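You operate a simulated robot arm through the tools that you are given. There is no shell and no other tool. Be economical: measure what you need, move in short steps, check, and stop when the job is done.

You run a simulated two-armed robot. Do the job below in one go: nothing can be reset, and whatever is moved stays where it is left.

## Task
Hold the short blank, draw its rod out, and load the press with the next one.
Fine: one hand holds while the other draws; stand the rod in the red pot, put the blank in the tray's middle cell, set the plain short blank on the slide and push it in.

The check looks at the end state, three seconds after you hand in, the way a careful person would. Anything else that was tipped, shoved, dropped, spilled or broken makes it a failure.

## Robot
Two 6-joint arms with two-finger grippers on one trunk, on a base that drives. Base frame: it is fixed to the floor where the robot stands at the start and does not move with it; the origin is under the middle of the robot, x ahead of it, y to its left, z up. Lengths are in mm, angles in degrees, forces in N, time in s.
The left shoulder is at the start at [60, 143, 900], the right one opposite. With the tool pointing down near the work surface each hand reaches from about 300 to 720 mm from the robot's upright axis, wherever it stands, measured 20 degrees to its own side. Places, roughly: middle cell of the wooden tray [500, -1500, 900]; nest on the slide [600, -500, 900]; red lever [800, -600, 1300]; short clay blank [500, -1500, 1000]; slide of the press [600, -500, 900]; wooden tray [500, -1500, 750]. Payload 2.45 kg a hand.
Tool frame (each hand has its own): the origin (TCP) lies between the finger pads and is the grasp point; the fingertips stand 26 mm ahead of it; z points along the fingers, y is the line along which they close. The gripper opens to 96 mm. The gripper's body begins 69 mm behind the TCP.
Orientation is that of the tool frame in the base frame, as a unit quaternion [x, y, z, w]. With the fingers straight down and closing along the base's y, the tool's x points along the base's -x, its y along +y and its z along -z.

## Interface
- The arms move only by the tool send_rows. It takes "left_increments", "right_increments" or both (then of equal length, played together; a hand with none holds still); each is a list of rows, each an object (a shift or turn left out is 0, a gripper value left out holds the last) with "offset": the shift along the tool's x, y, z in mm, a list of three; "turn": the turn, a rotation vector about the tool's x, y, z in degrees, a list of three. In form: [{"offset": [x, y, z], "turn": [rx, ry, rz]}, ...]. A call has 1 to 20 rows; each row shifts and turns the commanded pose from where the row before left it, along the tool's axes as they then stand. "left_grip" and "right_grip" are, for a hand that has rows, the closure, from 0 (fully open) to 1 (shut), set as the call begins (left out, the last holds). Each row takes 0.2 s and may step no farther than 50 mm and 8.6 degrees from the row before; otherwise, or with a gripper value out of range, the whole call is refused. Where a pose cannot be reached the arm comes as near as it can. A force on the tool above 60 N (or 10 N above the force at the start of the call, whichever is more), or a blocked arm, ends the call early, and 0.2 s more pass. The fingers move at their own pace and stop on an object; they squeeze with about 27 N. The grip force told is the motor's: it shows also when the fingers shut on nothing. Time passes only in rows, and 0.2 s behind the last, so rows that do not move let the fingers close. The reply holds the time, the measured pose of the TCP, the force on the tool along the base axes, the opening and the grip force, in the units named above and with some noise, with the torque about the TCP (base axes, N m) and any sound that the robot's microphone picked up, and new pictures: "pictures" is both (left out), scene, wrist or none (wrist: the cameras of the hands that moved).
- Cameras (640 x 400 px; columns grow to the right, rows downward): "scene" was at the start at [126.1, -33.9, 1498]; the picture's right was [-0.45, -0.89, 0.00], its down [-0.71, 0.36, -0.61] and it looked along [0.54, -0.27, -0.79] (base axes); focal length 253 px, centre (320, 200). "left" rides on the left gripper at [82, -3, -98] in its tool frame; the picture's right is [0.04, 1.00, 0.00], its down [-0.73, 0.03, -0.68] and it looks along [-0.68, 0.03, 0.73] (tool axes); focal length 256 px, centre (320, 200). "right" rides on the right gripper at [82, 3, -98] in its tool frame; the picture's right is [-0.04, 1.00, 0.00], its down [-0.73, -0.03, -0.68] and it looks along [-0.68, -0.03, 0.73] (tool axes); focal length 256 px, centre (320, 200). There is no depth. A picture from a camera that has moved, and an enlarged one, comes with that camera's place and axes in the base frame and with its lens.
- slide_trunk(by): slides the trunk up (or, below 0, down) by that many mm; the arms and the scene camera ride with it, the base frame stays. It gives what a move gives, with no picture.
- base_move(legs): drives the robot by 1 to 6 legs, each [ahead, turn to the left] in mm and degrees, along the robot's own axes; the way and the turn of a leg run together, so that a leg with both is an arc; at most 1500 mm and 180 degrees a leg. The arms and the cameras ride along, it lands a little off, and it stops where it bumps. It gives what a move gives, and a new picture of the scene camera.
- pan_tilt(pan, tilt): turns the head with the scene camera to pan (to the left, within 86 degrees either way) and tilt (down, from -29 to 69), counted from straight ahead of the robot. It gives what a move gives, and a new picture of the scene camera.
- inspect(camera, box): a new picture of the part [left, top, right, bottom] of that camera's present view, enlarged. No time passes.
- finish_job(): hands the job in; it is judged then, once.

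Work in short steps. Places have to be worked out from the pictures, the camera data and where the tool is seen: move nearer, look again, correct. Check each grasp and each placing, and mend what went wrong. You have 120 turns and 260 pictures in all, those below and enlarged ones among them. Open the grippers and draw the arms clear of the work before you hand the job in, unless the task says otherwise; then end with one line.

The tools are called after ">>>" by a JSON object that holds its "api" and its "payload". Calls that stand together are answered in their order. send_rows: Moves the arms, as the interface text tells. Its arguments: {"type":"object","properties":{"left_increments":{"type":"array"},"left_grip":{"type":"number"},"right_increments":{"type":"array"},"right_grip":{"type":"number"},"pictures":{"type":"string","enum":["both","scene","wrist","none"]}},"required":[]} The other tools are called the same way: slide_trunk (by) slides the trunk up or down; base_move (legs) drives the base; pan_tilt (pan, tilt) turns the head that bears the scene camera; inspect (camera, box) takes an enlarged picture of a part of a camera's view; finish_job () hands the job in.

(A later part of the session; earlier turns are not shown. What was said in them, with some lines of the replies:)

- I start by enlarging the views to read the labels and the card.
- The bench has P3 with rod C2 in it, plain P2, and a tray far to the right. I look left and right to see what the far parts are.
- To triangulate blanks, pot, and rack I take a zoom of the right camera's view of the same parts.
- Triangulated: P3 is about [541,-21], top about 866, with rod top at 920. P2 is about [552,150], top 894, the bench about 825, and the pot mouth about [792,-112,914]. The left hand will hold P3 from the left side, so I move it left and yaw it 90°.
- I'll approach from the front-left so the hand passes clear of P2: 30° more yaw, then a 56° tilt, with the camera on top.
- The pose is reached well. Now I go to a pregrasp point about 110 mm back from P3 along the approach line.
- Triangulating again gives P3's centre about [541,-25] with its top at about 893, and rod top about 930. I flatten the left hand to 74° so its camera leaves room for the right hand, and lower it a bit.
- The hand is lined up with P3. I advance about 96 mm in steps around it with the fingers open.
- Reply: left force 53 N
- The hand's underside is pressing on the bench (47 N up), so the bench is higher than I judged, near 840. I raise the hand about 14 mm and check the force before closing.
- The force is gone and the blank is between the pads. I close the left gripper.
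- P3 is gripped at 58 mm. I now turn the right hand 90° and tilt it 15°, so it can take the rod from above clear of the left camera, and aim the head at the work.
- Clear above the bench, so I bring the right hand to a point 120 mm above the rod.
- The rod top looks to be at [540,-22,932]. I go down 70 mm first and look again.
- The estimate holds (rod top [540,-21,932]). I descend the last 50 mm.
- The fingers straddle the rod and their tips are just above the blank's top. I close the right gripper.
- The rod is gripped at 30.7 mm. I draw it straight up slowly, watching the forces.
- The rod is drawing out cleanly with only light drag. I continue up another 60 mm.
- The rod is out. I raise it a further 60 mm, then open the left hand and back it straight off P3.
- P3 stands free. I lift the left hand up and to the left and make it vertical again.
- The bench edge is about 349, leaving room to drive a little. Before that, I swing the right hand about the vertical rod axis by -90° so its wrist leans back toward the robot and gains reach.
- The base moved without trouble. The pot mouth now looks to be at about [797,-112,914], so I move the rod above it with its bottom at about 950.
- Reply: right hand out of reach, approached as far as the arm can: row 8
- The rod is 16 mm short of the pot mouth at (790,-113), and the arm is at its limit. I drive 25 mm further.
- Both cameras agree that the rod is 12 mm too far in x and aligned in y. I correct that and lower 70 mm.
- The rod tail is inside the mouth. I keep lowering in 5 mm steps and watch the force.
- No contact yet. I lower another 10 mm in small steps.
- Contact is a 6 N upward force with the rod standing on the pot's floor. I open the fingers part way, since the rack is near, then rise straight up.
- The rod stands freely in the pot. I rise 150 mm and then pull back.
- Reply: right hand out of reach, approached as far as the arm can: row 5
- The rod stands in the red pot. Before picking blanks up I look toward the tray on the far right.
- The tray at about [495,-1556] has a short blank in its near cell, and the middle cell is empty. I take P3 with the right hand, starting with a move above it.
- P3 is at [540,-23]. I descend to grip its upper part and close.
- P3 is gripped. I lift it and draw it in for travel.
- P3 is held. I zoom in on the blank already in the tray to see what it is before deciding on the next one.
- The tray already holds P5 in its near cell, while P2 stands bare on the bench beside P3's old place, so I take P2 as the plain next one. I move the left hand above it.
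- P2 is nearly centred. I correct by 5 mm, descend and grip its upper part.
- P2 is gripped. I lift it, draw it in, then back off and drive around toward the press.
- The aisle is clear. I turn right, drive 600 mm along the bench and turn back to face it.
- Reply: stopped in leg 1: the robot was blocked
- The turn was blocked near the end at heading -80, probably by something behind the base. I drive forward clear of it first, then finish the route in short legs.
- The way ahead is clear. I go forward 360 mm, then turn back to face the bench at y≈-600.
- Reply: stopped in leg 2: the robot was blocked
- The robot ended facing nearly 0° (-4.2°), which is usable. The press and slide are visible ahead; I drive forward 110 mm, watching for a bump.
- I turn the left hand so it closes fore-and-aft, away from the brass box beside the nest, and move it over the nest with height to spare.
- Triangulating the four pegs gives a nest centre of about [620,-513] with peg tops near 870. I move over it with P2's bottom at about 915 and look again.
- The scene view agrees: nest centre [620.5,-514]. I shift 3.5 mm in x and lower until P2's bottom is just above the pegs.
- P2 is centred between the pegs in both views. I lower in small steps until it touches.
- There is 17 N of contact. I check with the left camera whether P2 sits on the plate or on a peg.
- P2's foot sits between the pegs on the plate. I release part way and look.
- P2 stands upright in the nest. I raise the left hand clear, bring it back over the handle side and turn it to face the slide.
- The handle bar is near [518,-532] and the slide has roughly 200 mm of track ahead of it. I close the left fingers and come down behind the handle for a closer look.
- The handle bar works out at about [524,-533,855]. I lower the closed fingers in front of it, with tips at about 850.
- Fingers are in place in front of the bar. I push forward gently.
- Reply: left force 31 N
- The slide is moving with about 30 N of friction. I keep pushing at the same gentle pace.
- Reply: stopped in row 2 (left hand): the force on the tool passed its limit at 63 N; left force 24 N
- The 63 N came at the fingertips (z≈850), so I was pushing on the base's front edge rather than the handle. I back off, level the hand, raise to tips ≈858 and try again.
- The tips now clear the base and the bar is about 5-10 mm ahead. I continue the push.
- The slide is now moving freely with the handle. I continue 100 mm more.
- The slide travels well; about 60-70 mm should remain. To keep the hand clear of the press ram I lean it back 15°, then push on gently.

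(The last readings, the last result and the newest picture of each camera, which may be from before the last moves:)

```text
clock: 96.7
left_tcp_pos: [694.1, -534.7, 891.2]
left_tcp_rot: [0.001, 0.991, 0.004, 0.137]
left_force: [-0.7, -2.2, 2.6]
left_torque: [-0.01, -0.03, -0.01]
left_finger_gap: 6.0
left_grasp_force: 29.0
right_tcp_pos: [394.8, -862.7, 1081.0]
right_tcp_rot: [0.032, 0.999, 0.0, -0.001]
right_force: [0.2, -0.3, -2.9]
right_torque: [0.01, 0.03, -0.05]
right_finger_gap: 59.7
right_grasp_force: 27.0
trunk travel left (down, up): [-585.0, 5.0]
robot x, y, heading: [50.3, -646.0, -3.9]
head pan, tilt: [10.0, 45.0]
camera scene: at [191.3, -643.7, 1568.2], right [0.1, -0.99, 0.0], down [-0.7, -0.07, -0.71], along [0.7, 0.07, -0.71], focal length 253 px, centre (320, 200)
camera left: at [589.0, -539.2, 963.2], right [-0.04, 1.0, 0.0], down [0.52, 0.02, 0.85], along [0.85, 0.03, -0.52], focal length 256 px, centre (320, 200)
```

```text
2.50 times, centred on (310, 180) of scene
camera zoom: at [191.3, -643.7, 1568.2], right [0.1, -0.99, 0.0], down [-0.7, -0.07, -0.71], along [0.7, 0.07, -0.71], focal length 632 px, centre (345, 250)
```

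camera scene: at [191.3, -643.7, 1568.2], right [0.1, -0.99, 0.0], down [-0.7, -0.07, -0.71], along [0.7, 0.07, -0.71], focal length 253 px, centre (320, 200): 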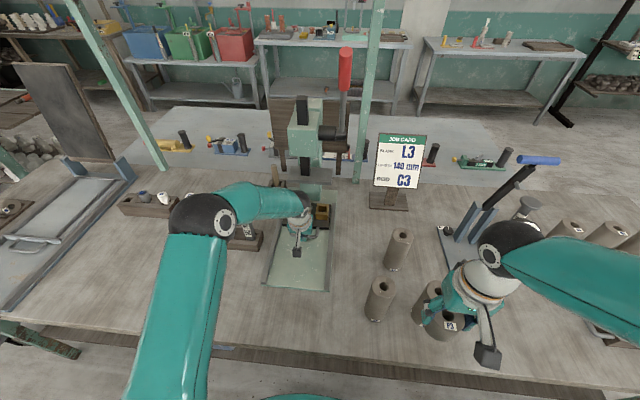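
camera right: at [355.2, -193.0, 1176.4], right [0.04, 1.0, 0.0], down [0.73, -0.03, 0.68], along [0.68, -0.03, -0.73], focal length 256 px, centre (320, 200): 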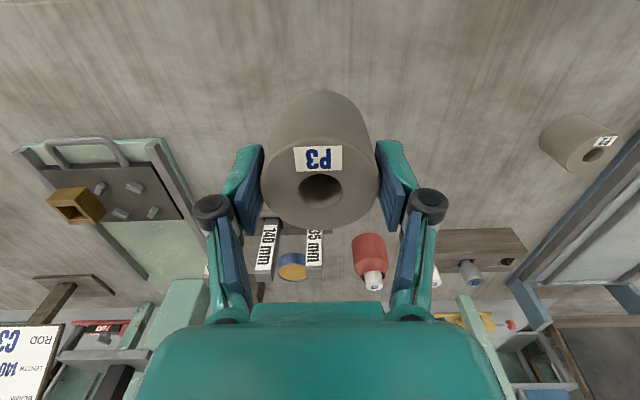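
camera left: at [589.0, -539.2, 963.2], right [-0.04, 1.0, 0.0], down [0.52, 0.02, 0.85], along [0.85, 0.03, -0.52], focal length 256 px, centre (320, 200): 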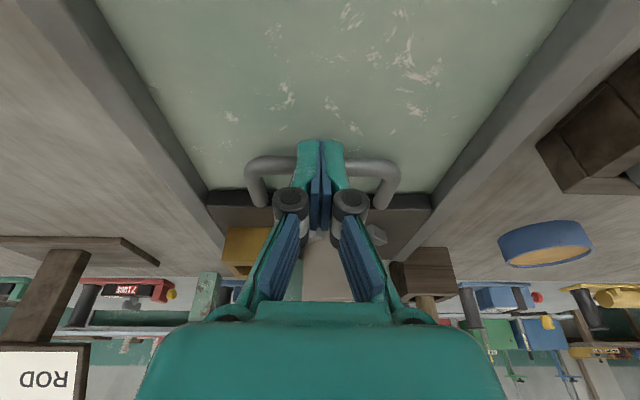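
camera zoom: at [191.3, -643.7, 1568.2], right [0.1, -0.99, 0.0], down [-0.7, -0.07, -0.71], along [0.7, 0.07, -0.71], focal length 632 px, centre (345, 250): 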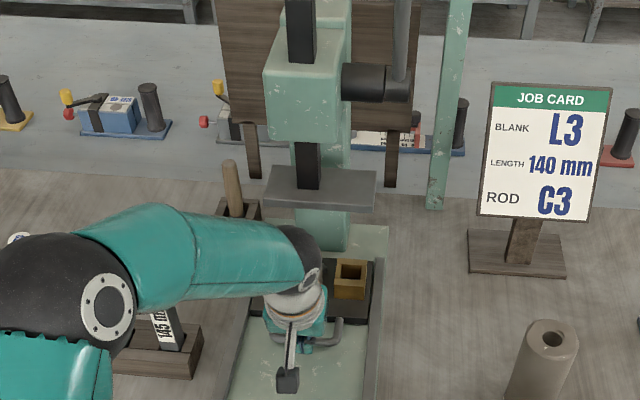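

The hand is clear of the ram. I carry on in small steps until the slide stops.

>>> {"api": "send_rows", "payload": {"left_increments": [{"offset": [-4.8, 0, 1.3]}, {"offset": [-4.8, 0, 1.3]}, {"offset": [-4.8, 0, 1.3]}, {"offset": [-4.8, 0, 1.3]}, {"offset": [-4.8, 0, 1.3]}], "pictures": "wrist"}}

>>> {"api": "inspect", "payload": {"camera": "scene", "box": [250, 120, 370, 260]}}

```text
clock: 97.9
left_tcp_pos: [714.6, -534.1, 894.5]
left_tcp_rot: [0.001, 0.99, 0.004, 0.139]
left_force: [-22.5, -0.7, 25.7]
left_torque: [-0.02, 0.49, -0.02]
left_finger_gap: 5.9
left_grasp_force: 28.6
right_tcp_pos: [391.4, -863.3, 1082.2]
right_tcp_rot: [0.032, 0.999, 0.0, 0.001]
right_force: [0.7, -0.6, -2.1]
right_torque: [0.02, -0.01, 0.01]
right_finger_gap: 59.4
right_grasp_force: 27.2
trunk travel left (down, up): [-585.0, 5.0]
robot x, y, heading: [48.6, -645.6, -4.1]
head pan, tilt: [10.0, 45.0]
camera left: at [609.7, -539.3, 966.7], right [-0.04, 1.0, 0.0], down [0.52, 0.02, 0.85], along [0.85, 0.03, -0.52], focal length 256 px, centre (320, 200)
```

left: 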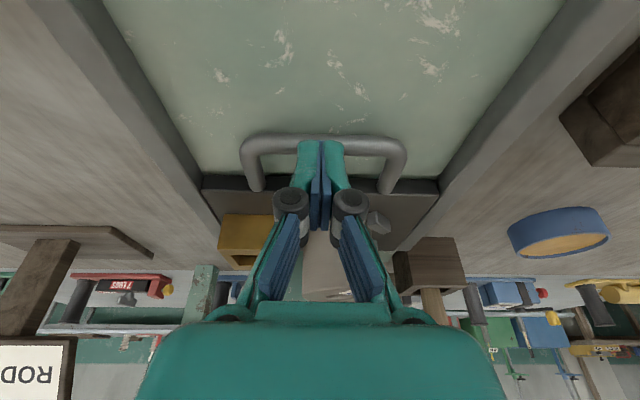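

```text
2.86 times, centred on (310, 190) of scene
camera zoom: at [184.3, -643.9, 1569.2], right [0.1, -0.99, 0.0], down [-0.7, -0.07, -0.71], along [0.71, 0.07, -0.7], focal length 723 px, centre (349, 229)
```

zoom: 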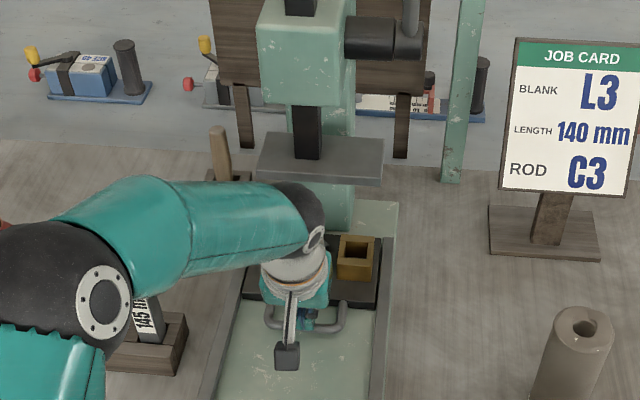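

The fingers are now riding up the bar (25 N up), which suggests the slide has reached its end. I lift off, draw back and look.

>>> {"api": "send_rows", "payload": {"left_increments": [{"offset": [3, 0, -10]}, {"offset": [-6, 0, -24]}, {"offset": [-8, 0, -29]}, {"offset": [38, 0, -10.8]}, {"offset": [38, 0, -10.8]}, {"offset": [38, 0, -10.8]}, {"offset": [38, 0, -10.8]}, {"offset": [38, 0, -10.8]}], "pictures": "wrist"}}

>>> {"api": "inspect", "payload": {"camera": "scene", "box": [240, 90, 380, 300]}}

```text
clock: 99.7
left_tcp_pos: [513.3, -535.1, 954.3]
left_tcp_rot: [0.001, 0.991, 0.004, 0.137]
left_force: [0.1, 0.6, -0.1]
left_torque: [-0.04, -0.03, 0.03]
left_finger_gap: 0.1
left_grasp_force: 28.6
right_tcp_pos: [394.0, -862.0, 1080.9]
right_tcp_rot: [0.033, 0.999, 0.0, -0.002]
right_force: [-0.5, -0.5, -2.4]
right_torque: [0.0, -0.04, -0.02]
right_finger_gap: 59.6
right_grasp_force: 27.2
trunk travel left (down, up): [-585.0, 5.0]
robot x, y, heading: [52.6, -646.6, -4.3]
head pan, tilt: [10.0, 45.0]
camera left: at [407.4, -540.5, 1026.0], right [-0.04, 1.0, 0.0], down [0.52, 0.02, 0.85], along [0.85, 0.03, -0.52], focal length 256 px, centre (320, 200)
```

left: 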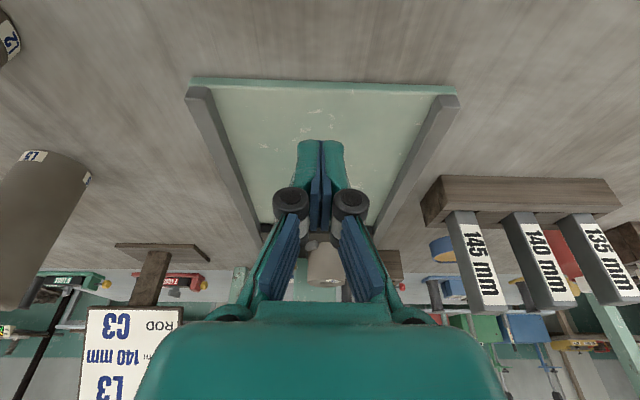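

```text
1.90 times, centred on (310, 195) of scene
camera zoom: at [190.1, -643.4, 1568.4], right [0.1, -0.99, 0.0], down [-0.7, -0.07, -0.71], along [0.7, 0.07, -0.71], focal length 482 px, centre (339, 210)
```

zoom: 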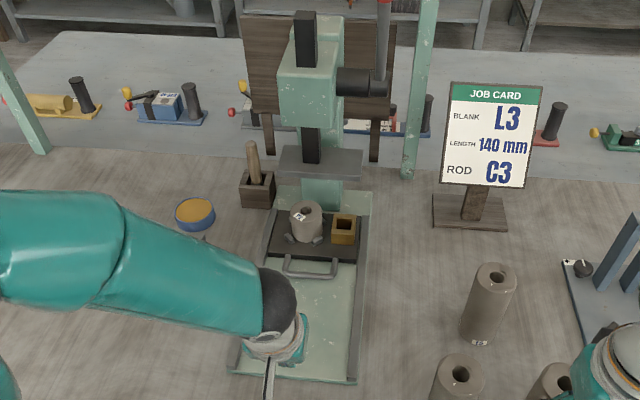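

P2 stands in the nest, well in. I zoom in to judge whether the slide is fully home.

>>> {"api": "inspect", "payload": {"camera": "scene", "box": [275, 150, 345, 240]}}

```text
4.44 times, centred on (310, 195) of scene
camera zoom: at [190.1, -643.4, 1568.4], right [0.1, -0.99, 0.0], down [-0.7, -0.07, -0.71], along [0.7, 0.07, -0.71], focal length 1124 px, centre (364, 222)
```

zoom: 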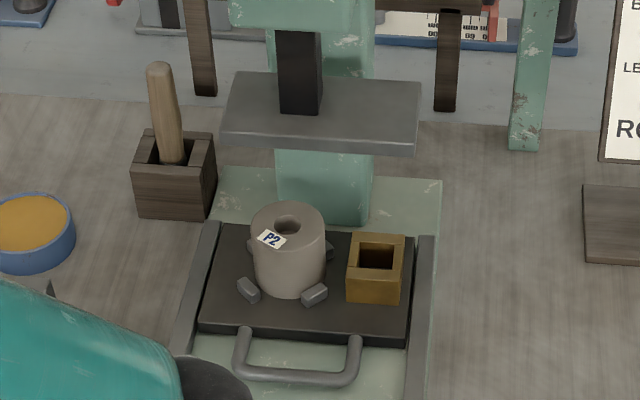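

The plate's rear is against the press column and P2 stands within its pegs, so the press is loaded. I raise and draw in the left hand, then back away.

>>> {"api": "send_rows", "payload": {"left_increments": [{"offset": [-8, 0, -29]}, {"offset": [-8, 0, -29]}, {"offset": [-8, 0, -29]}, {"offset": [-8, 0, -29]}, {"offset": [-8, 0, -29]}, {"offset": [38, 0, -10.8]}, {"offset": [38, 0, -10.8]}, {"turn": [0, 5.2, 0]}, {"turn": [0, 5.2, 0]}, {"turn": [0, 5.2, 0]}], "pictures": "none"}}

>>> {"api": "base_move", "payload": {"legs": [[-220, 0]]}}

>>> {"api": "base_move", "payload": {"legs": [[0, -86]]}}

```text
clock: 101.9
left_tcp_pos: [435.9, -536.0, 1104.7]
left_tcp_rot: [0.001, 1.0, 0.004, 0.0]
left_force: [1.3, -0.6, -0.3]
left_torque: [0.0, 0.01, 0.03]
left_finger_gap: 0.0
left_grasp_force: 27.6
right_tcp_pos: [393.8, -863.4, 1079.9]
right_tcp_rot: [0.032, 0.999, 0.0, -0.001]
right_force: [-1.0, 0.9, -2.9]
right_torque: [-0.04, 0.06, -0.01]
right_finger_gap: 59.4
right_grasp_force: 26.9
trunk travel left (down, up): [-585.0, 5.0]
robot x, y, heading: [51.8, -646.5, -4.1]
head pan, tilt: [10.0, 45.0]
```

```text
clock: 103.6
left_tcp_pos: [211.9, -522.5, 1105.1]
left_tcp_rot: [0.001, 1.0, 0.005, 0.002]
left_force: [-0.1, 0.5, 0.0]
left_torque: [0.01, -0.04, -0.02]
left_finger_gap: 0.0
left_grasp_force: 28.6
right_tcp_pos: [170.5, -848.3, 1082.7]
right_tcp_rot: [0.034, 0.999, 0.0, -0.001]
right_force: [-0.8, -0.1, -1.9]
right_torque: [0.02, -0.04, -0.01]
right_finger_gap: 59.5
right_grasp_force: 26.8
trunk travel left (down, up): [-585.0, 5.0]
robot x, y, heading: [-169.4, -630.5, -4.3]
head pan, tilt: [10.0, 45.0]
camera scene: at [-32.3, -627.9, 1568.4], right [0.1, -0.99, 0.0], down [-0.7, -0.07, -0.71], along [0.7, 0.07, -0.71], focal length 253 px, centre (320, 200)
```

scene: 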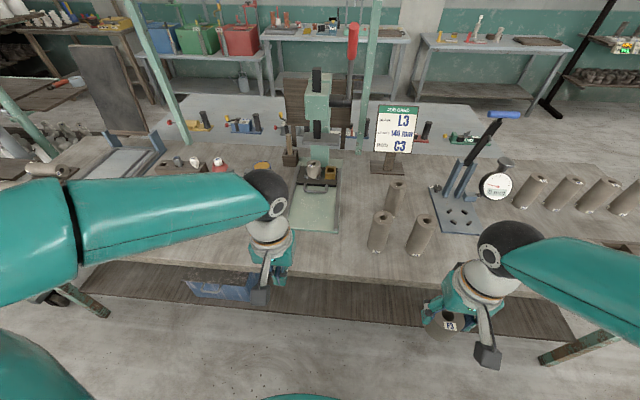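

```text
clock: 107.3
left_tcp_pos: [40.6, -975.8, 1106.5]
left_tcp_rot: [0.603, 0.797, 0.004, 0.005]
left_force: [-1.4, -0.1, -1.2]
left_torque: [0.06, -0.09, 0.0]
left_finger_gap: 0.0
left_grasp_force: 28.4
right_tcp_pos: [-284.9, -1026.2, 1081.0]
right_tcp_rot: [0.627, 0.779, 0.002, -0.001]
right_force: [-0.5, 0.1, -3.1]
right_torque: [0.0, -0.07, 0.04]
right_finger_gap: 59.6
right_grasp_force: 26.3
trunk travel left (down, up): [-585.0, 5.0]
robot x, y, heading: [-128.5, -624.9, -79.7]
head pan, tilt: [10.0, 45.0]
stopped in leg 1: the robot was blocked; the commanded pose is now the measured one
camera scene: at [-91.9, -762.6, 1568.2], right [-0.94, -0.35, 0.0], down [-0.24, 0.66, -0.71], along [0.25, -0.66, -0.71], focal length 253 px, centre (320, 200)
```

scene: 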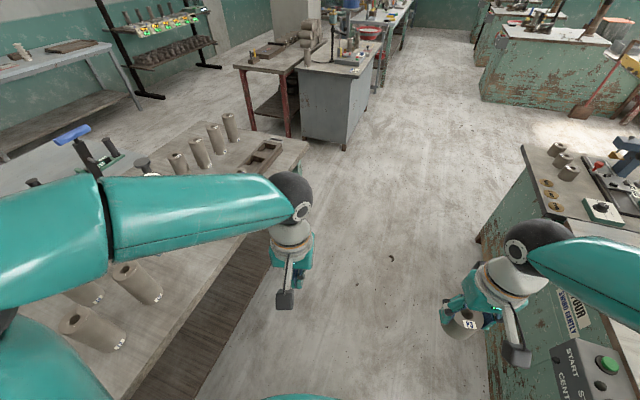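

The turn stopped at -80° again, but the way ahead is clear. I drive 780 mm along the bench.

>>> {"api": "base_move", "payload": {"legs": [[400, 0]]}}

>>> {"api": "base_move", "payload": {"legs": [[370, 0]]}}

```text
clock: 109.8
left_tcp_pos: [112.8, -1367.3, 1106.3]
left_tcp_rot: [0.604, 0.797, 0.003, 0.003]
left_force: [-0.7, -0.4, -0.8]
left_torque: [0.01, 0.0, 0.01]
left_finger_gap: 0.0
left_grasp_force: 28.6
right_tcp_pos: [-212.6, -1417.5, 1082.0]
right_tcp_rot: [0.629, 0.777, 0.002, -0.001]
right_force: [-0.7, 0.0, -2.5]
right_torque: [0.05, -0.01, 0.01]
right_finger_gap: 59.5
right_grasp_force: 26.9
trunk travel left (down, up): [-585.0, 5.0]
robot x, y, heading: [-54.7, -1016.8, -80.1]
head pan, tilt: [10.0, 45.0]
camera scene: at [-17.2, -1154.3, 1568.1], right [-0.94, -0.34, 0.0], down [-0.24, 0.66, -0.71], along [0.24, -0.66, -0.71], focal length 253 px, centre (320, 200)
```

scene: 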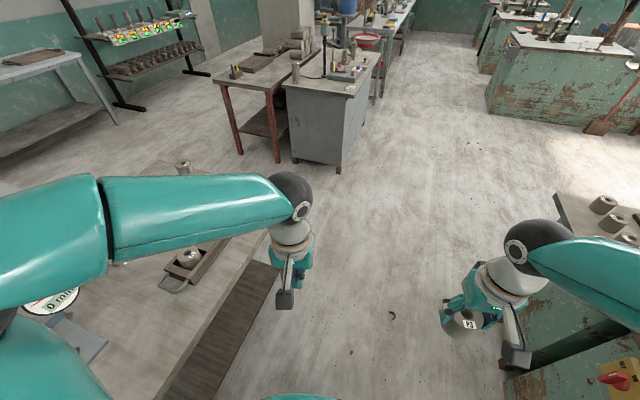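

```text
clock: 112.2
left_tcp_pos: [182.0, -1740.5, 1105.7]
left_tcp_rot: [0.603, 0.798, 0.003, 0.003]
left_force: [0.3, -0.6, 0.4]
left_torque: [0.05, 0.01, 0.01]
left_finger_gap: 0.0
left_grasp_force: 28.9
right_tcp_pos: [-142.5, -1792.2, 1082.0]
right_tcp_rot: [0.627, 0.779, 0.0, -0.001]
right_force: [-0.3, -0.3, -2.2]
right_torque: [0.02, 0.02, 0.0]
right_finger_gap: 59.7
right_grasp_force: 27.4
trunk travel left (down, up): [-585.0, 5.0]
robot x, y, heading: [12.6, -1388.3, -79.5]
head pan, tilt: [10.0, 45.0]
camera scene: at [50.4, -1527.4, 1568.1], right [-0.94, -0.35, 0.0], down [-0.25, 0.66, -0.71], along [0.25, -0.66, -0.71], focal length 253 px, centre (320, 200)
```

scene: 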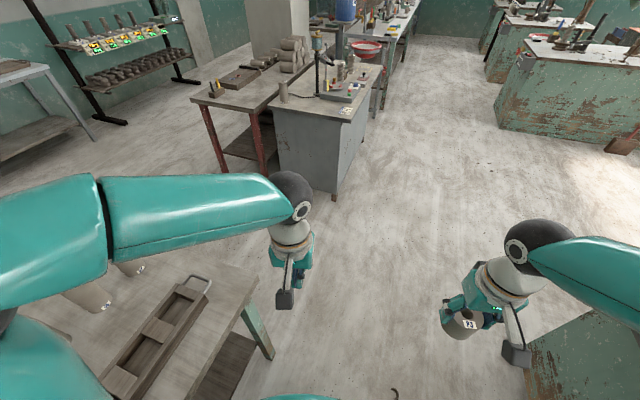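

The tray is in view beside the robot. I turn left to face it.

>>> {"api": "base_move", "payload": {"legs": [[0, 78]]}}

>>> {"api": "pan_tilt", "payload": {"pan": -15, "tilt": 50}}

```text
clock: 116.2
left_tcp_pos: [398.7, -1313.5, 1108.0]
left_tcp_rot: [-0.008, 1.0, 0.003, 0.0]
left_force: [1.0, 0.3, 0.7]
left_torque: [-0.04, 0.01, -0.01]
left_finger_gap: 0.0
left_grasp_force: 28.6
right_tcp_pos: [365.1, -1640.2, 1084.0]
right_tcp_rot: [0.022, 1.0, -0.001, -0.002]
right_force: [0.7, 0.7, -1.7]
right_torque: [-0.09, 0.04, -0.02]
right_finger_gap: 59.5
right_grasp_force: 27.0
trunk travel left (down, up): [-585.0, 5.0]
robot x, y, heading: [9.8, -1434.3, -4.0]
head pan, tilt: [10.0, 45.0]
stopped in leg 1: the robot was blocked; the commanded pose is now the measured one
camera scene: at [154.3, -1427.5, 1568.2], right [0.1, -0.99, 0.0], down [-0.7, -0.07, -0.71], along [0.7, 0.07, -0.71], focal length 253 px, centre (320, 200)
```

scene: 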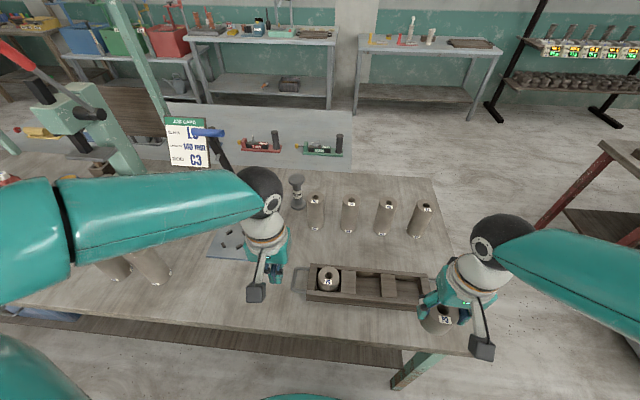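

```text
clock: 117.1
left_tcp_pos: [399.4, -1316.7, 1108.1]
left_tcp_rot: [-0.008, 1.0, 0.003, 0.001]
left_force: [-0.4, -0.4, -0.5]
left_torque: [-0.04, 0.01, 0.02]
left_finger_gap: 0.0
left_grasp_force: 27.9
right_tcp_pos: [365.5, -1643.5, 1084.9]
right_tcp_rot: [0.022, 1.0, 0.0, -0.002]
right_force: [0.0, 0.3, -2.3]
right_torque: [-0.02, 0.0, 0.05]
right_finger_gap: 59.7
right_grasp_force: 26.8
trunk travel left (down, up): [-585.0, 5.0]
robot x, y, heading: [12.2, -1439.4, -3.9]
head pan, tilt: [-15.0, 50.0]
camera scene: at [145.5, -1465.0, 1561.4], right [-0.33, -0.95, 0.0], down [-0.72, 0.25, -0.64], along [0.61, -0.21, -0.77], focal length 253 px, centre (320, 200)
```

scene: 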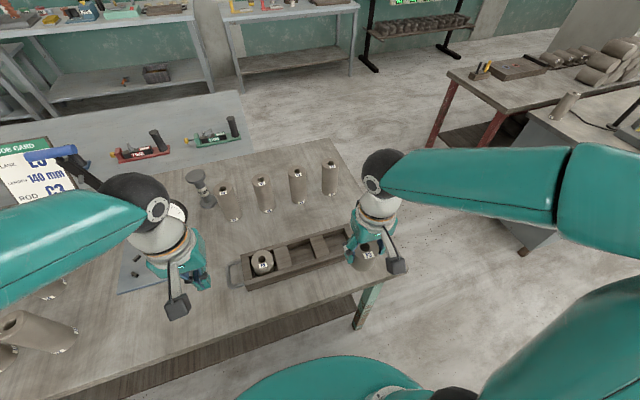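

The tray's cells are visible: P5 is in the left one, with the middle and right ones empty. I zoom in to measure the middle cell.

>>> {"api": "inspect", "payload": {"camera": "scene", "box": [220, 210, 420, 310]}}

>>> {"api": "inspect", "payload": {"camera": "right", "box": [180, 40, 640, 360]}}

```text
3.20 times, centred on (320, 260) of scene
camera zoom: at [145.5, -1465.0, 1561.4], right [-0.33, -0.95, 0.0], down [-0.72, 0.25, -0.64], along [0.61, -0.21, -0.77], focal length 810 px, centre (320, 8)
```

zoom: 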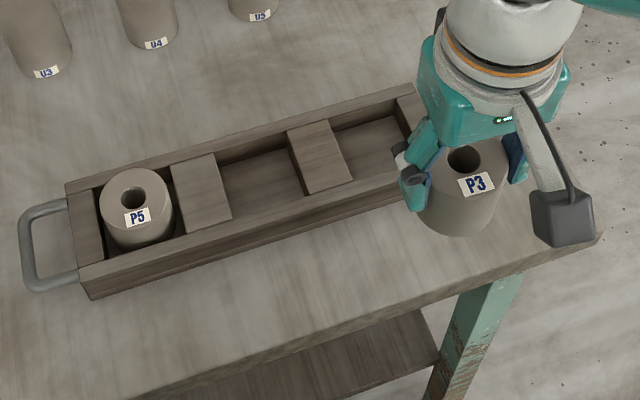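

```text
1.25 times, centred on (410, 200) of right
camera zoom: at [284.6, -1636.0, 1182.7], right [0.08, 1.0, 0.0], down [0.73, -0.06, 0.68], along [0.67, -0.06, -0.74], focal length 320 px, centre (208, 200)
```

zoom: 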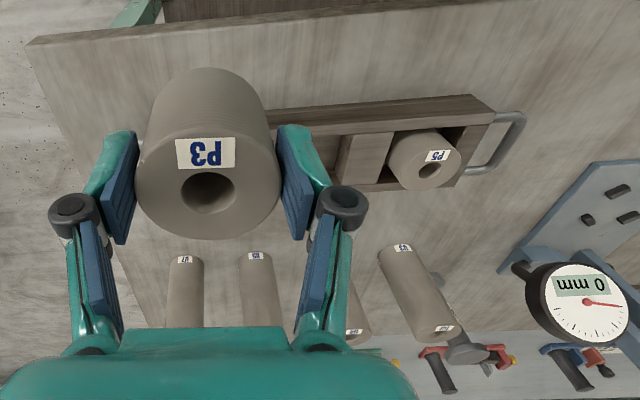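

Both cameras put P5 at about [514,-1415], and the middle cell's centre at about [513,-1532] with a 67×70 opening. I bring P3 over it with its bottom at about 950.

>>> {"api": "send_rows", "payload": {"right_increments": [{"offset": [-23.8, 19.7, 12.5]}, {"offset": [-23.8, 19.7, 12.5]}, {"offset": [-23.8, 19.7, 12.5]}, {"offset": [-23.8, 19.7, 12.5]}, {"offset": [-23.8, 19.7, 12.5]}, {"offset": [-23.8, 19.7, 12.5]}, {}], "pictures": "wrist"}}

>>> {"api": "inspect", "payload": {"camera": "scene", "box": [220, 190, 420, 310]}}

```text
clock: 118.7
left_tcp_pos: [398.6, -1318.1, 1109.9]
left_tcp_rot: [-0.009, 1.0, 0.005, 0.0]
left_force: [0.2, 1.2, 0.2]
left_torque: [0.03, 0.0, 0.0]
left_finger_gap: 0.0
left_grasp_force: 28.3
right_tcp_pos: [512.3, -1532.9, 1006.3]
right_tcp_rot: [0.023, 1.0, 0.001, -0.002]
right_force: [0.7, 0.4, -2.5]
right_torque: [-0.02, 0.01, 0.0]
right_finger_gap: 59.4
right_grasp_force: 26.9
trunk travel left (down, up): [-585.0, 5.0]
robot x, y, heading: [14.2, -1432.4, -4.2]
head pan, tilt: [-15.0, 50.0]
camera right: at [432.0, -1525.5, 1106.6], right [0.09, 1.0, 0.0], down [0.73, -0.06, 0.68], along [0.67, -0.06, -0.74], focal length 256 px, centre (320, 200)
```

right: 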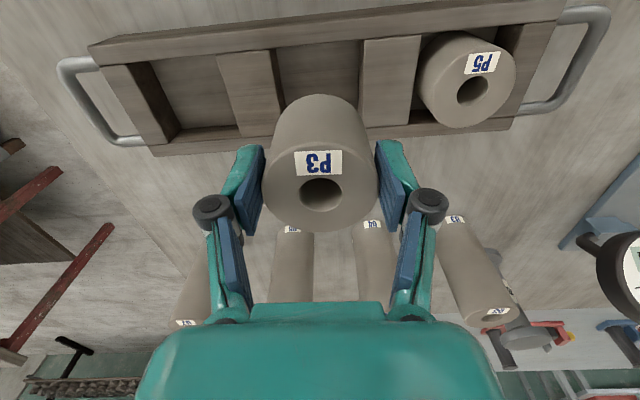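

```text
3.20 times, centred on (320, 250) of scene
camera zoom: at [144.7, -1465.7, 1561.4], right [-0.33, -0.94, 0.0], down [-0.72, 0.25, -0.64], along [0.61, -0.21, -0.77], focal length 810 px, centre (320, 40)
```

zoom: 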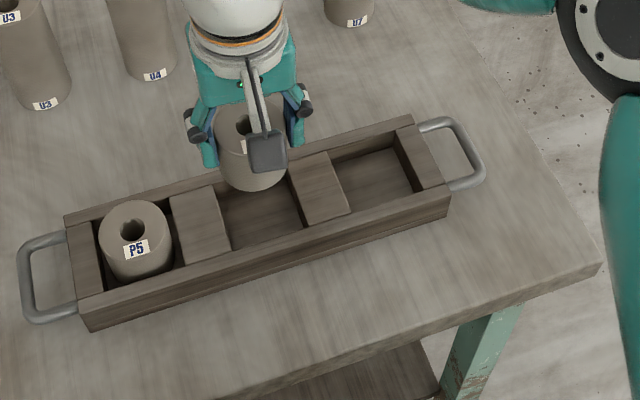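

P3 is centred over the middle cell. I shift 2 mm back and lower to just above the rim, then check.

>>> {"api": "send_rows", "payload": {"right_increments": [{"offset": [2, 0, 20]}, {"offset": [0, 0, 25]}, {"offset": [0, 0, 12]}, {}], "pictures": "wrist"}}

>>> {"api": "inspect", "payload": {"camera": "scene", "box": [250, 210, 350, 290]}}

```text
clock: 119.7
left_tcp_pos: [399.5, -1316.7, 1108.7]
left_tcp_rot: [-0.009, 1.0, 0.004, 0.001]
left_force: [-0.3, -0.2, 0.2]
left_torque: [0.01, 0.02, 0.03]
left_finger_gap: 0.0
left_grasp_force: 28.2
right_tcp_pos: [511.5, -1531.9, 951.2]
right_tcp_rot: [0.023, 1.0, 0.0, -0.001]
right_force: [-0.1, -0.1, -1.9]
right_torque: [-0.01, 0.03, -0.06]
right_finger_gap: 59.6
right_grasp_force: 26.8
trunk travel left (down, up): [-585.0, 5.0]
robot x, y, heading: [12.7, -1434.8, -4.1]
head pan, tilt: [-15.0, 50.0]
camera right: at [430.1, -1525.4, 1049.2], right [0.09, 1.0, 0.0], down [0.73, -0.06, 0.68], along [0.67, -0.06, -0.74], focal length 256 px, centre (320, 200)
```

right: 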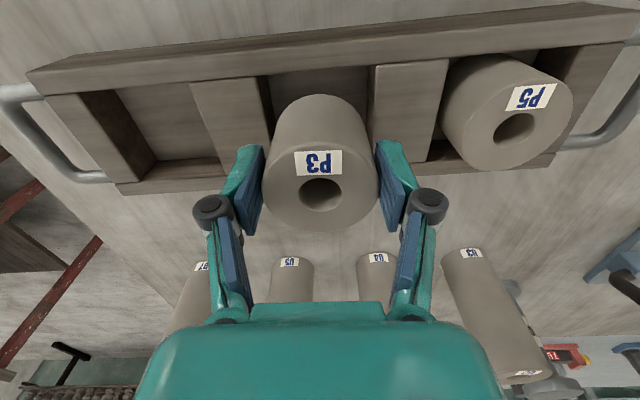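

```text
5.00 times, centred on (300, 250) of scene
camera zoom: at [145.7, -1465.5, 1561.3], right [-0.33, -0.94, 0.0], down [-0.72, 0.25, -0.64], along [0.61, -0.21, -0.77], focal length 1265 px, centre (420, -50)
```

zoom: 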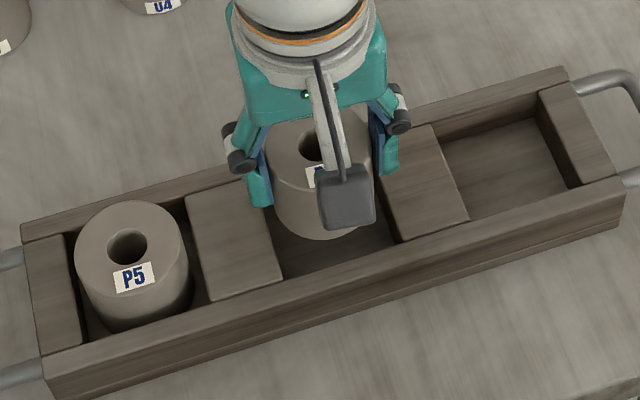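

P3 is centred between the dividers. I lower in small steps.

>>> {"api": "send_rows", "payload": {"right_increments": [{"offset": [0, 0, 10]}, {"offset": [0, 0, 7]}, {"offset": [0, 0, 6]}, {"offset": [0, 0, 5]}, {}], "pictures": "wrist"}}

>>> {"api": "inspect", "payload": {"camera": "scene", "box": [250, 210, 350, 290]}}

```text
clock: 120.9
left_tcp_pos: [399.2, -1317.5, 1107.4]
left_tcp_rot: [-0.008, 1.0, 0.005, 0.0]
left_force: [0.2, 0.4, 0.7]
left_torque: [0.0, -0.02, 0.0]
left_finger_gap: 0.0
left_grasp_force: 28.3
right_tcp_pos: [510.9, -1532.3, 922.8]
right_tcp_rot: [0.023, 1.0, 0.0, -0.002]
right_force: [0.0, 0.6, -3.0]
right_torque: [0.0, 0.02, 0.01]
right_finger_gap: 59.6
right_grasp_force: 27.0
trunk travel left (down, up): [-585.0, 5.0]
robot x, y, heading: [10.0, -1436.3, -4.2]
head pan, tilt: [-15.0, 50.0]
camera right: at [430.4, -1524.7, 1021.6], right [0.09, 1.0, 0.0], down [0.73, -0.06, 0.68], along [0.67, -0.06, -0.74], focal length 256 px, centre (320, 200)
```

right: 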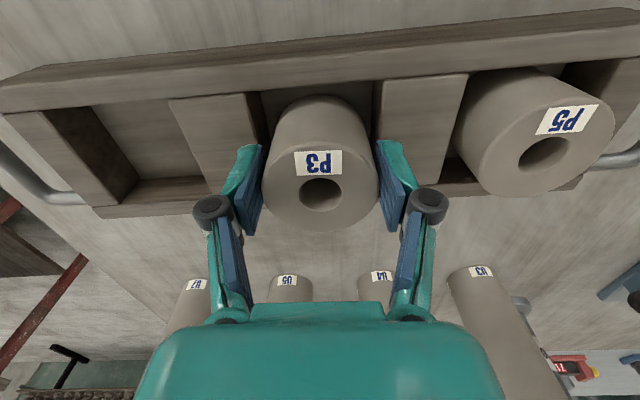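

```text
5.00 times, centred on (300, 250) of scene
camera zoom: at [145.7, -1465.5, 1561.3], right [-0.33, -0.94, 0.0], down [-0.72, 0.25, -0.64], along [0.61, -0.21, -0.77], focal length 1265 px, centre (420, -50)
```

zoom: 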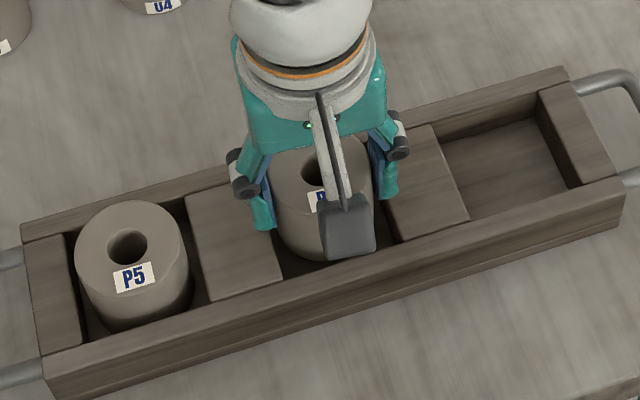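

No contact yet, and P3 is entering the cell. I continue down in small steps.

>>> {"api": "send_rows", "payload": {"right_increments": [{"offset": [0, 0, 5]}, {"offset": [0, 0, 4]}, {"offset": [0, 0, 4]}, {"offset": [0, 0, 3]}, {}], "pictures": "wrist"}}

>>> {"api": "inspect", "payload": {"camera": "scene", "box": [250, 210, 350, 290]}}

```text
clock: 122.1
left_tcp_pos: [399.7, -1317.6, 1107.8]
left_tcp_rot: [-0.007, 1.0, 0.004, 0.001]
left_force: [0.1, -0.5, 0.4]
left_torque: [0.0, -0.02, 0.01]
left_finger_gap: 0.0
left_grasp_force: 28.6
right_tcp_pos: [511.4, -1530.3, 908.3]
right_tcp_rot: [0.022, 1.0, -0.001, -0.001]
right_force: [0.3, -0.7, 5.2]
right_torque: [0.07, 0.07, 0.02]
right_finger_gap: 59.9
right_grasp_force: 26.7
trunk travel left (down, up): [-585.0, 5.0]
robot x, y, heading: [10.6, -1432.8, -4.1]
head pan, tilt: [-15.0, 50.0]
camera right: at [430.1, -1524.7, 1006.9], right [0.09, 1.0, 0.0], down [0.73, -0.06, 0.68], along [0.68, -0.06, -0.74], focal length 256 px, centre (320, 200)
```

right: 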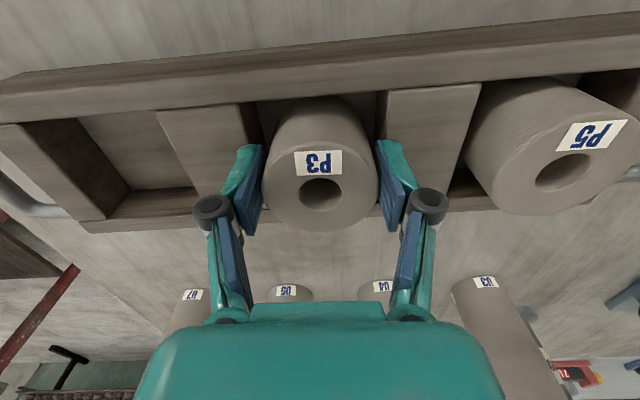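

```text
5.00 times, centred on (300, 250) of scene
camera zoom: at [145.1, -1465.4, 1561.5], right [-0.33, -0.94, 0.0], down [-0.72, 0.25, -0.64], along [0.61, -0.21, -0.77], focal length 1265 px, centre (420, -50)
```

zoom: 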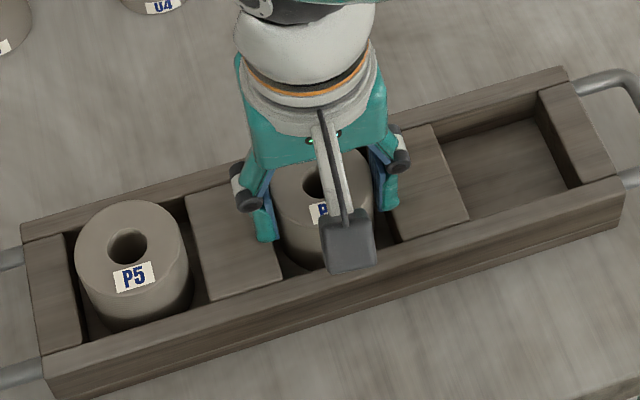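

Contact occurs about 12 mm above bench level, which fits the tray's floor. I release part way and check.

>>> {"api": "send_rows", "payload": {"right_increments": [{}, {}, {}], "right_grip": 0.2, "pictures": "wrist"}}

>>> {"api": "send_rows", "payload": {"right_increments": [{"offset": [0, 0, -20]}, {"offset": [0, 0, -40]}, {"offset": [0, 0, -45]}, {"offset": [0, 0, -45]}, {"offset": [30, 0, 0]}, {"offset": [40, 0, 0]}, {"offset": [40, 0, 0]}], "right_grip": 0.2, "pictures": "wrist"}}

>>> {"api": "inspect", "payload": {"camera": "scene", "box": [220, 200, 380, 310]}}

```text
clock: 122.9
left_tcp_pos: [399.3, -1316.7, 1107.4]
left_tcp_rot: [-0.008, 1.0, 0.004, 0.001]
left_force: [0.5, 0.6, -0.2]
left_torque: [-0.05, 0.01, 0.01]
left_finger_gap: 0.3
left_grasp_force: 28.3
right_tcp_pos: [510.2, -1531.9, 907.9]
right_tcp_rot: [0.023, 1.0, -0.001, -0.002]
right_force: [-0.7, 0.2, 0.0]
right_torque: [0.02, -0.01, 0.01]
right_finger_gap: 76.5
right_grasp_force: 0.2
trunk travel left (down, up): [-585.0, 5.0]
robot x, y, heading: [11.4, -1435.2, -4.0]
head pan, tilt: [-15.0, 50.0]
camera right: at [430.1, -1524.7, 1006.3], right [0.09, 1.0, 0.0], down [0.73, -0.06, 0.68], along [0.67, -0.06, -0.74], focal length 256 px, centre (320, 200)
```

right: 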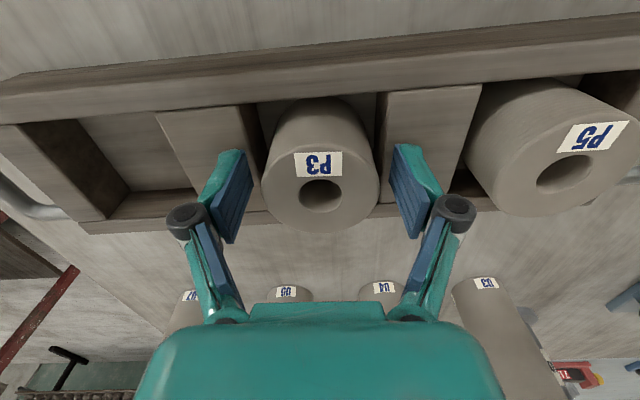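

```text
clock: 124.5
left_tcp_pos: [397.7, -1317.2, 1107.5]
left_tcp_rot: [-0.008, 1.0, 0.005, 0.001]
left_force: [0.1, -0.1, -0.6]
left_torque: [0.02, -0.05, -0.02]
left_finger_gap: 0.0
left_grasp_force: 28.1
right_tcp_pos: [403.5, -1526.7, 1057.2]
right_tcp_rot: [0.022, 1.0, 0.0, 0.0]
right_force: [0.1, 0.5, -0.1]
right_torque: [0.01, -0.01, 0.01]
right_finger_gap: 76.9
right_grasp_force: 0.1
trunk travel left (down, up): [-585.0, 5.0]
robot x, y, heading: [13.2, -1436.8, -4.1]
head pan, tilt: [-15.0, 50.0]
camera right: at [321.9, -1519.9, 1156.0], right [0.09, 1.0, 0.0], down [0.73, -0.06, 0.68], along [0.68, -0.06, -0.73], focal length 256 px, centre (320, 200)
```

right: 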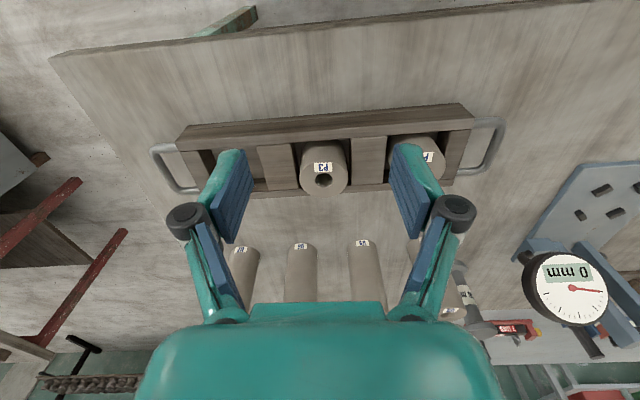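

```text
3.64 times, centred on (300, 255) of scene
camera zoom: at [144.1, -1465.4, 1561.5], right [-0.33, -0.94, 0.0], down [-0.72, 0.25, -0.64], along [0.61, -0.21, -0.77], focal length 920 px, centre (393, 0)
```

zoom: 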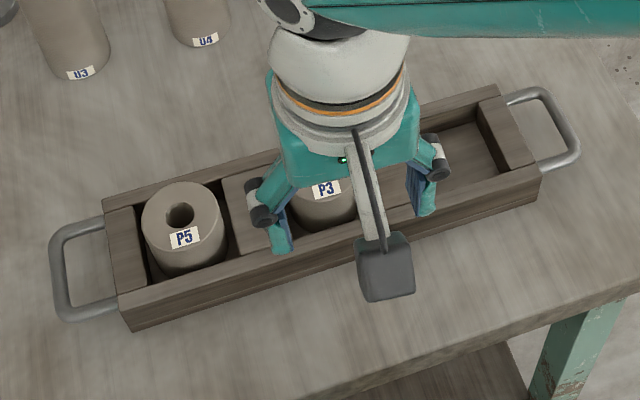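

P3 stands in the middle cell. I open both grippers, raise the right hand, back off a little and look back at the press for a final check.

>>> {"api": "send_rows", "payload": {"right_increments": [{"offset": [20, 0, -30]}, {"offset": [20, 0, -30]}], "left_increments": [{}, {}], "right_grip": 0, "left_grip": 0, "pictures": "none"}}

>>> {"api": "base_move", "payload": {"legs": [[-180, 0]]}}

>>> {"api": "pan_tilt", "payload": {"pan": 50, "tilt": 28}}

>>> {"api": "inspect", "payload": {"camera": "scene", "box": [200, 100, 500, 290]}}

```text
clock: 125.1
left_tcp_pos: [397.9, -1317.1, 1107.4]
left_tcp_rot: [-0.008, 1.0, 0.004, 0.001]
left_force: [-0.8, -0.1, -0.2]
left_torque: [0.0, -0.02, 0.0]
left_finger_gap: 86.1
left_grasp_force: 0.0
right_tcp_pos: [363.6, -1524.5, 1116.1]
right_tcp_rot: [0.022, 1.0, -0.001, -0.002]
right_force: [-0.4, -0.5, 0.8]
right_torque: [0.01, 0.0, 0.0]
right_finger_gap: 96.1
right_grasp_force: 0.1
trunk travel left (down, up): [-585.0, 5.0]
robot x, y, heading: [15.6, -1437.0, -4.2]
head pan, tilt: [-15.0, 50.0]
```

```text
clock: 126.7
left_tcp_pos: [216.5, -1303.2, 1108.2]
left_tcp_rot: [-0.009, 1.0, 0.004, 0.001]
left_force: [-0.7, -0.3, 0.3]
left_torque: [0.01, -0.03, 0.0]
left_finger_gap: 96.0
left_grasp_force: 0.0
right_tcp_pos: [179.6, -1509.4, 1117.5]
right_tcp_rot: [0.022, 1.0, 0.0, -0.001]
right_force: [0.0, 0.4, 0.5]
right_torque: [0.01, -0.02, 0.01]
right_finger_gap: 95.7
right_grasp_force: 0.1
trunk travel left (down, up): [-585.0, 5.0]
robot x, y, heading: [-166.0, -1423.7, -3.8]
head pan, tilt: [-15.0, 50.0]
camera scene: at [-38.5, -1452.1, 1561.6], right [-0.33, -0.95, 0.0], down [-0.72, 0.25, -0.64], along [0.61, -0.21, -0.77], focal length 253 px, centre (320, 200)
```

scene: 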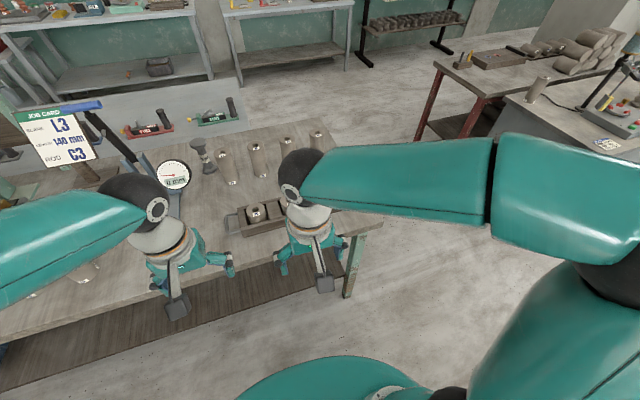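

```text
clock: 128.0
left_tcp_pos: [217.6, -1303.2, 1108.8]
left_tcp_rot: [-0.007, 1.0, 0.005, 0.001]
left_force: [0.2, -0.2, 0.0]
left_torque: [0.01, 0.02, -0.02]
left_finger_gap: 95.8
left_grasp_force: 0.0
right_tcp_pos: [182.0, -1508.7, 1117.6]
right_tcp_rot: [0.021, 1.0, -0.001, -0.001]
right_force: [0.2, 0.4, -0.2]
right_torque: [-0.04, -0.03, -0.02]
right_finger_gap: 96.3
right_grasp_force: 0.1
trunk travel left (down, up): [-585.0, 5.0]
robot x, y, heading: [-167.2, -1423.2, -4.1]
head pan, tilt: [50.0, 28.0]
camera scene: at [-46.0, -1361.6, 1594.1], right [0.72, -0.7, 0.0], down [-0.33, -0.34, -0.88], along [0.61, 0.63, -0.47], focal length 253 px, centre (320, 200)
```

scene: 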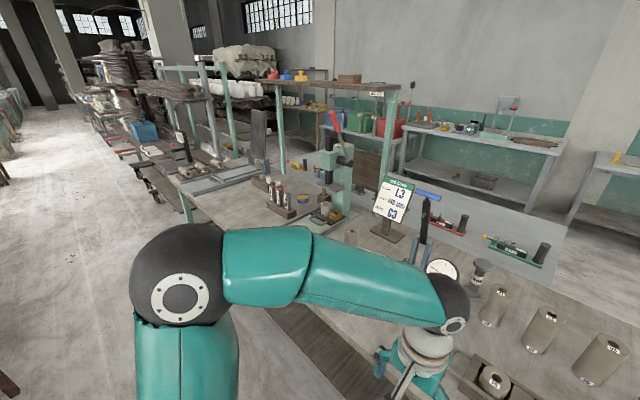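

```text
2.11 times, centred on (350, 195) of scene
camera zoom: at [-46.0, -1361.6, 1594.1], right [0.72, -0.7, 0.0], down [-0.33, -0.34, -0.88], along [0.61, 0.63, -0.47], focal length 533 px, centre (257, 210)
```

zoom: 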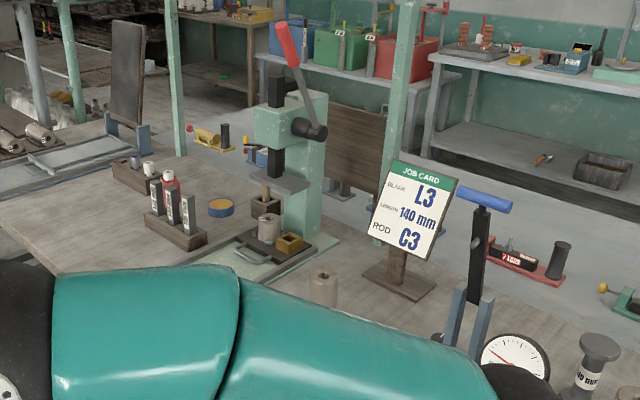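

I zoom closer on the press to check the slide against the column and P2 against the ram.

>>> {"api": "inspect", "payload": {"camera": "scene", "box": [300, 170, 360, 225]}}

>>> {"api": "inspect", "payload": {"camera": "scene", "box": [250, 165, 310, 225]}}

```text
7.27 times, centred on (330, 198) of scene
camera zoom: at [-46.0, -1361.6, 1594.1], right [0.72, -0.7, 0.0], down [-0.33, -0.34, -0.88], along [0.61, 0.63, -0.47], focal length 1840 px, centre (247, 218)
```

zoom: 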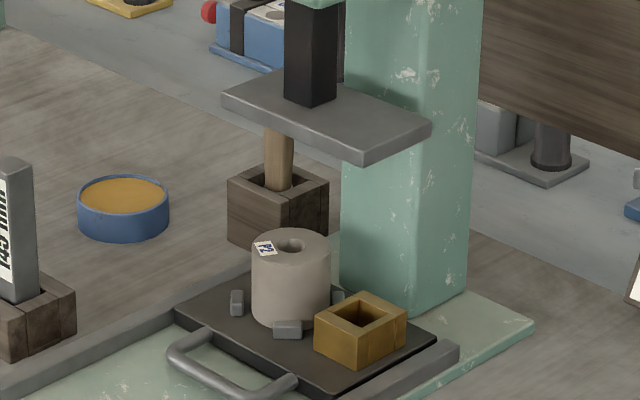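

```text
6.67 times, centred on (280, 195) of scene
camera zoom: at [-46.0, -1361.6, 1594.1], right [0.72, -0.7, 0.0], down [-0.33, -0.34, -0.88], along [0.61, 0.63, -0.47], focal length 1687 px, centre (587, 233)
```

zoom: 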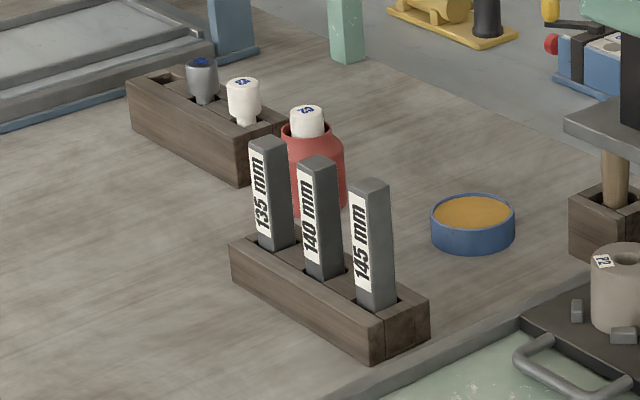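

The rod stands in the red pot. P2 is in the nest directly under the ram (x≈818 against 812) with the slide at its stop, and P3 is in the middle cell. Both hands are open and clear, so I hand in.

>>> {"api": "finish_job", "payload": {}}

```text
The job is handed in.
```

I drew rod C2 out of P3 and stood it in the red pot. P3 is in the tray's middle cell, and P2 is in the press nest with the slide pushed to its stop. I took P2 as the plain short blank because it stood bare beside P3; another short blank, P5, was already in the tray. I first pushed on the slide base's front edge by mistake (the arm stopped at 63 N), and three base turns ended blocked. I saw nothing knocked over or moved.
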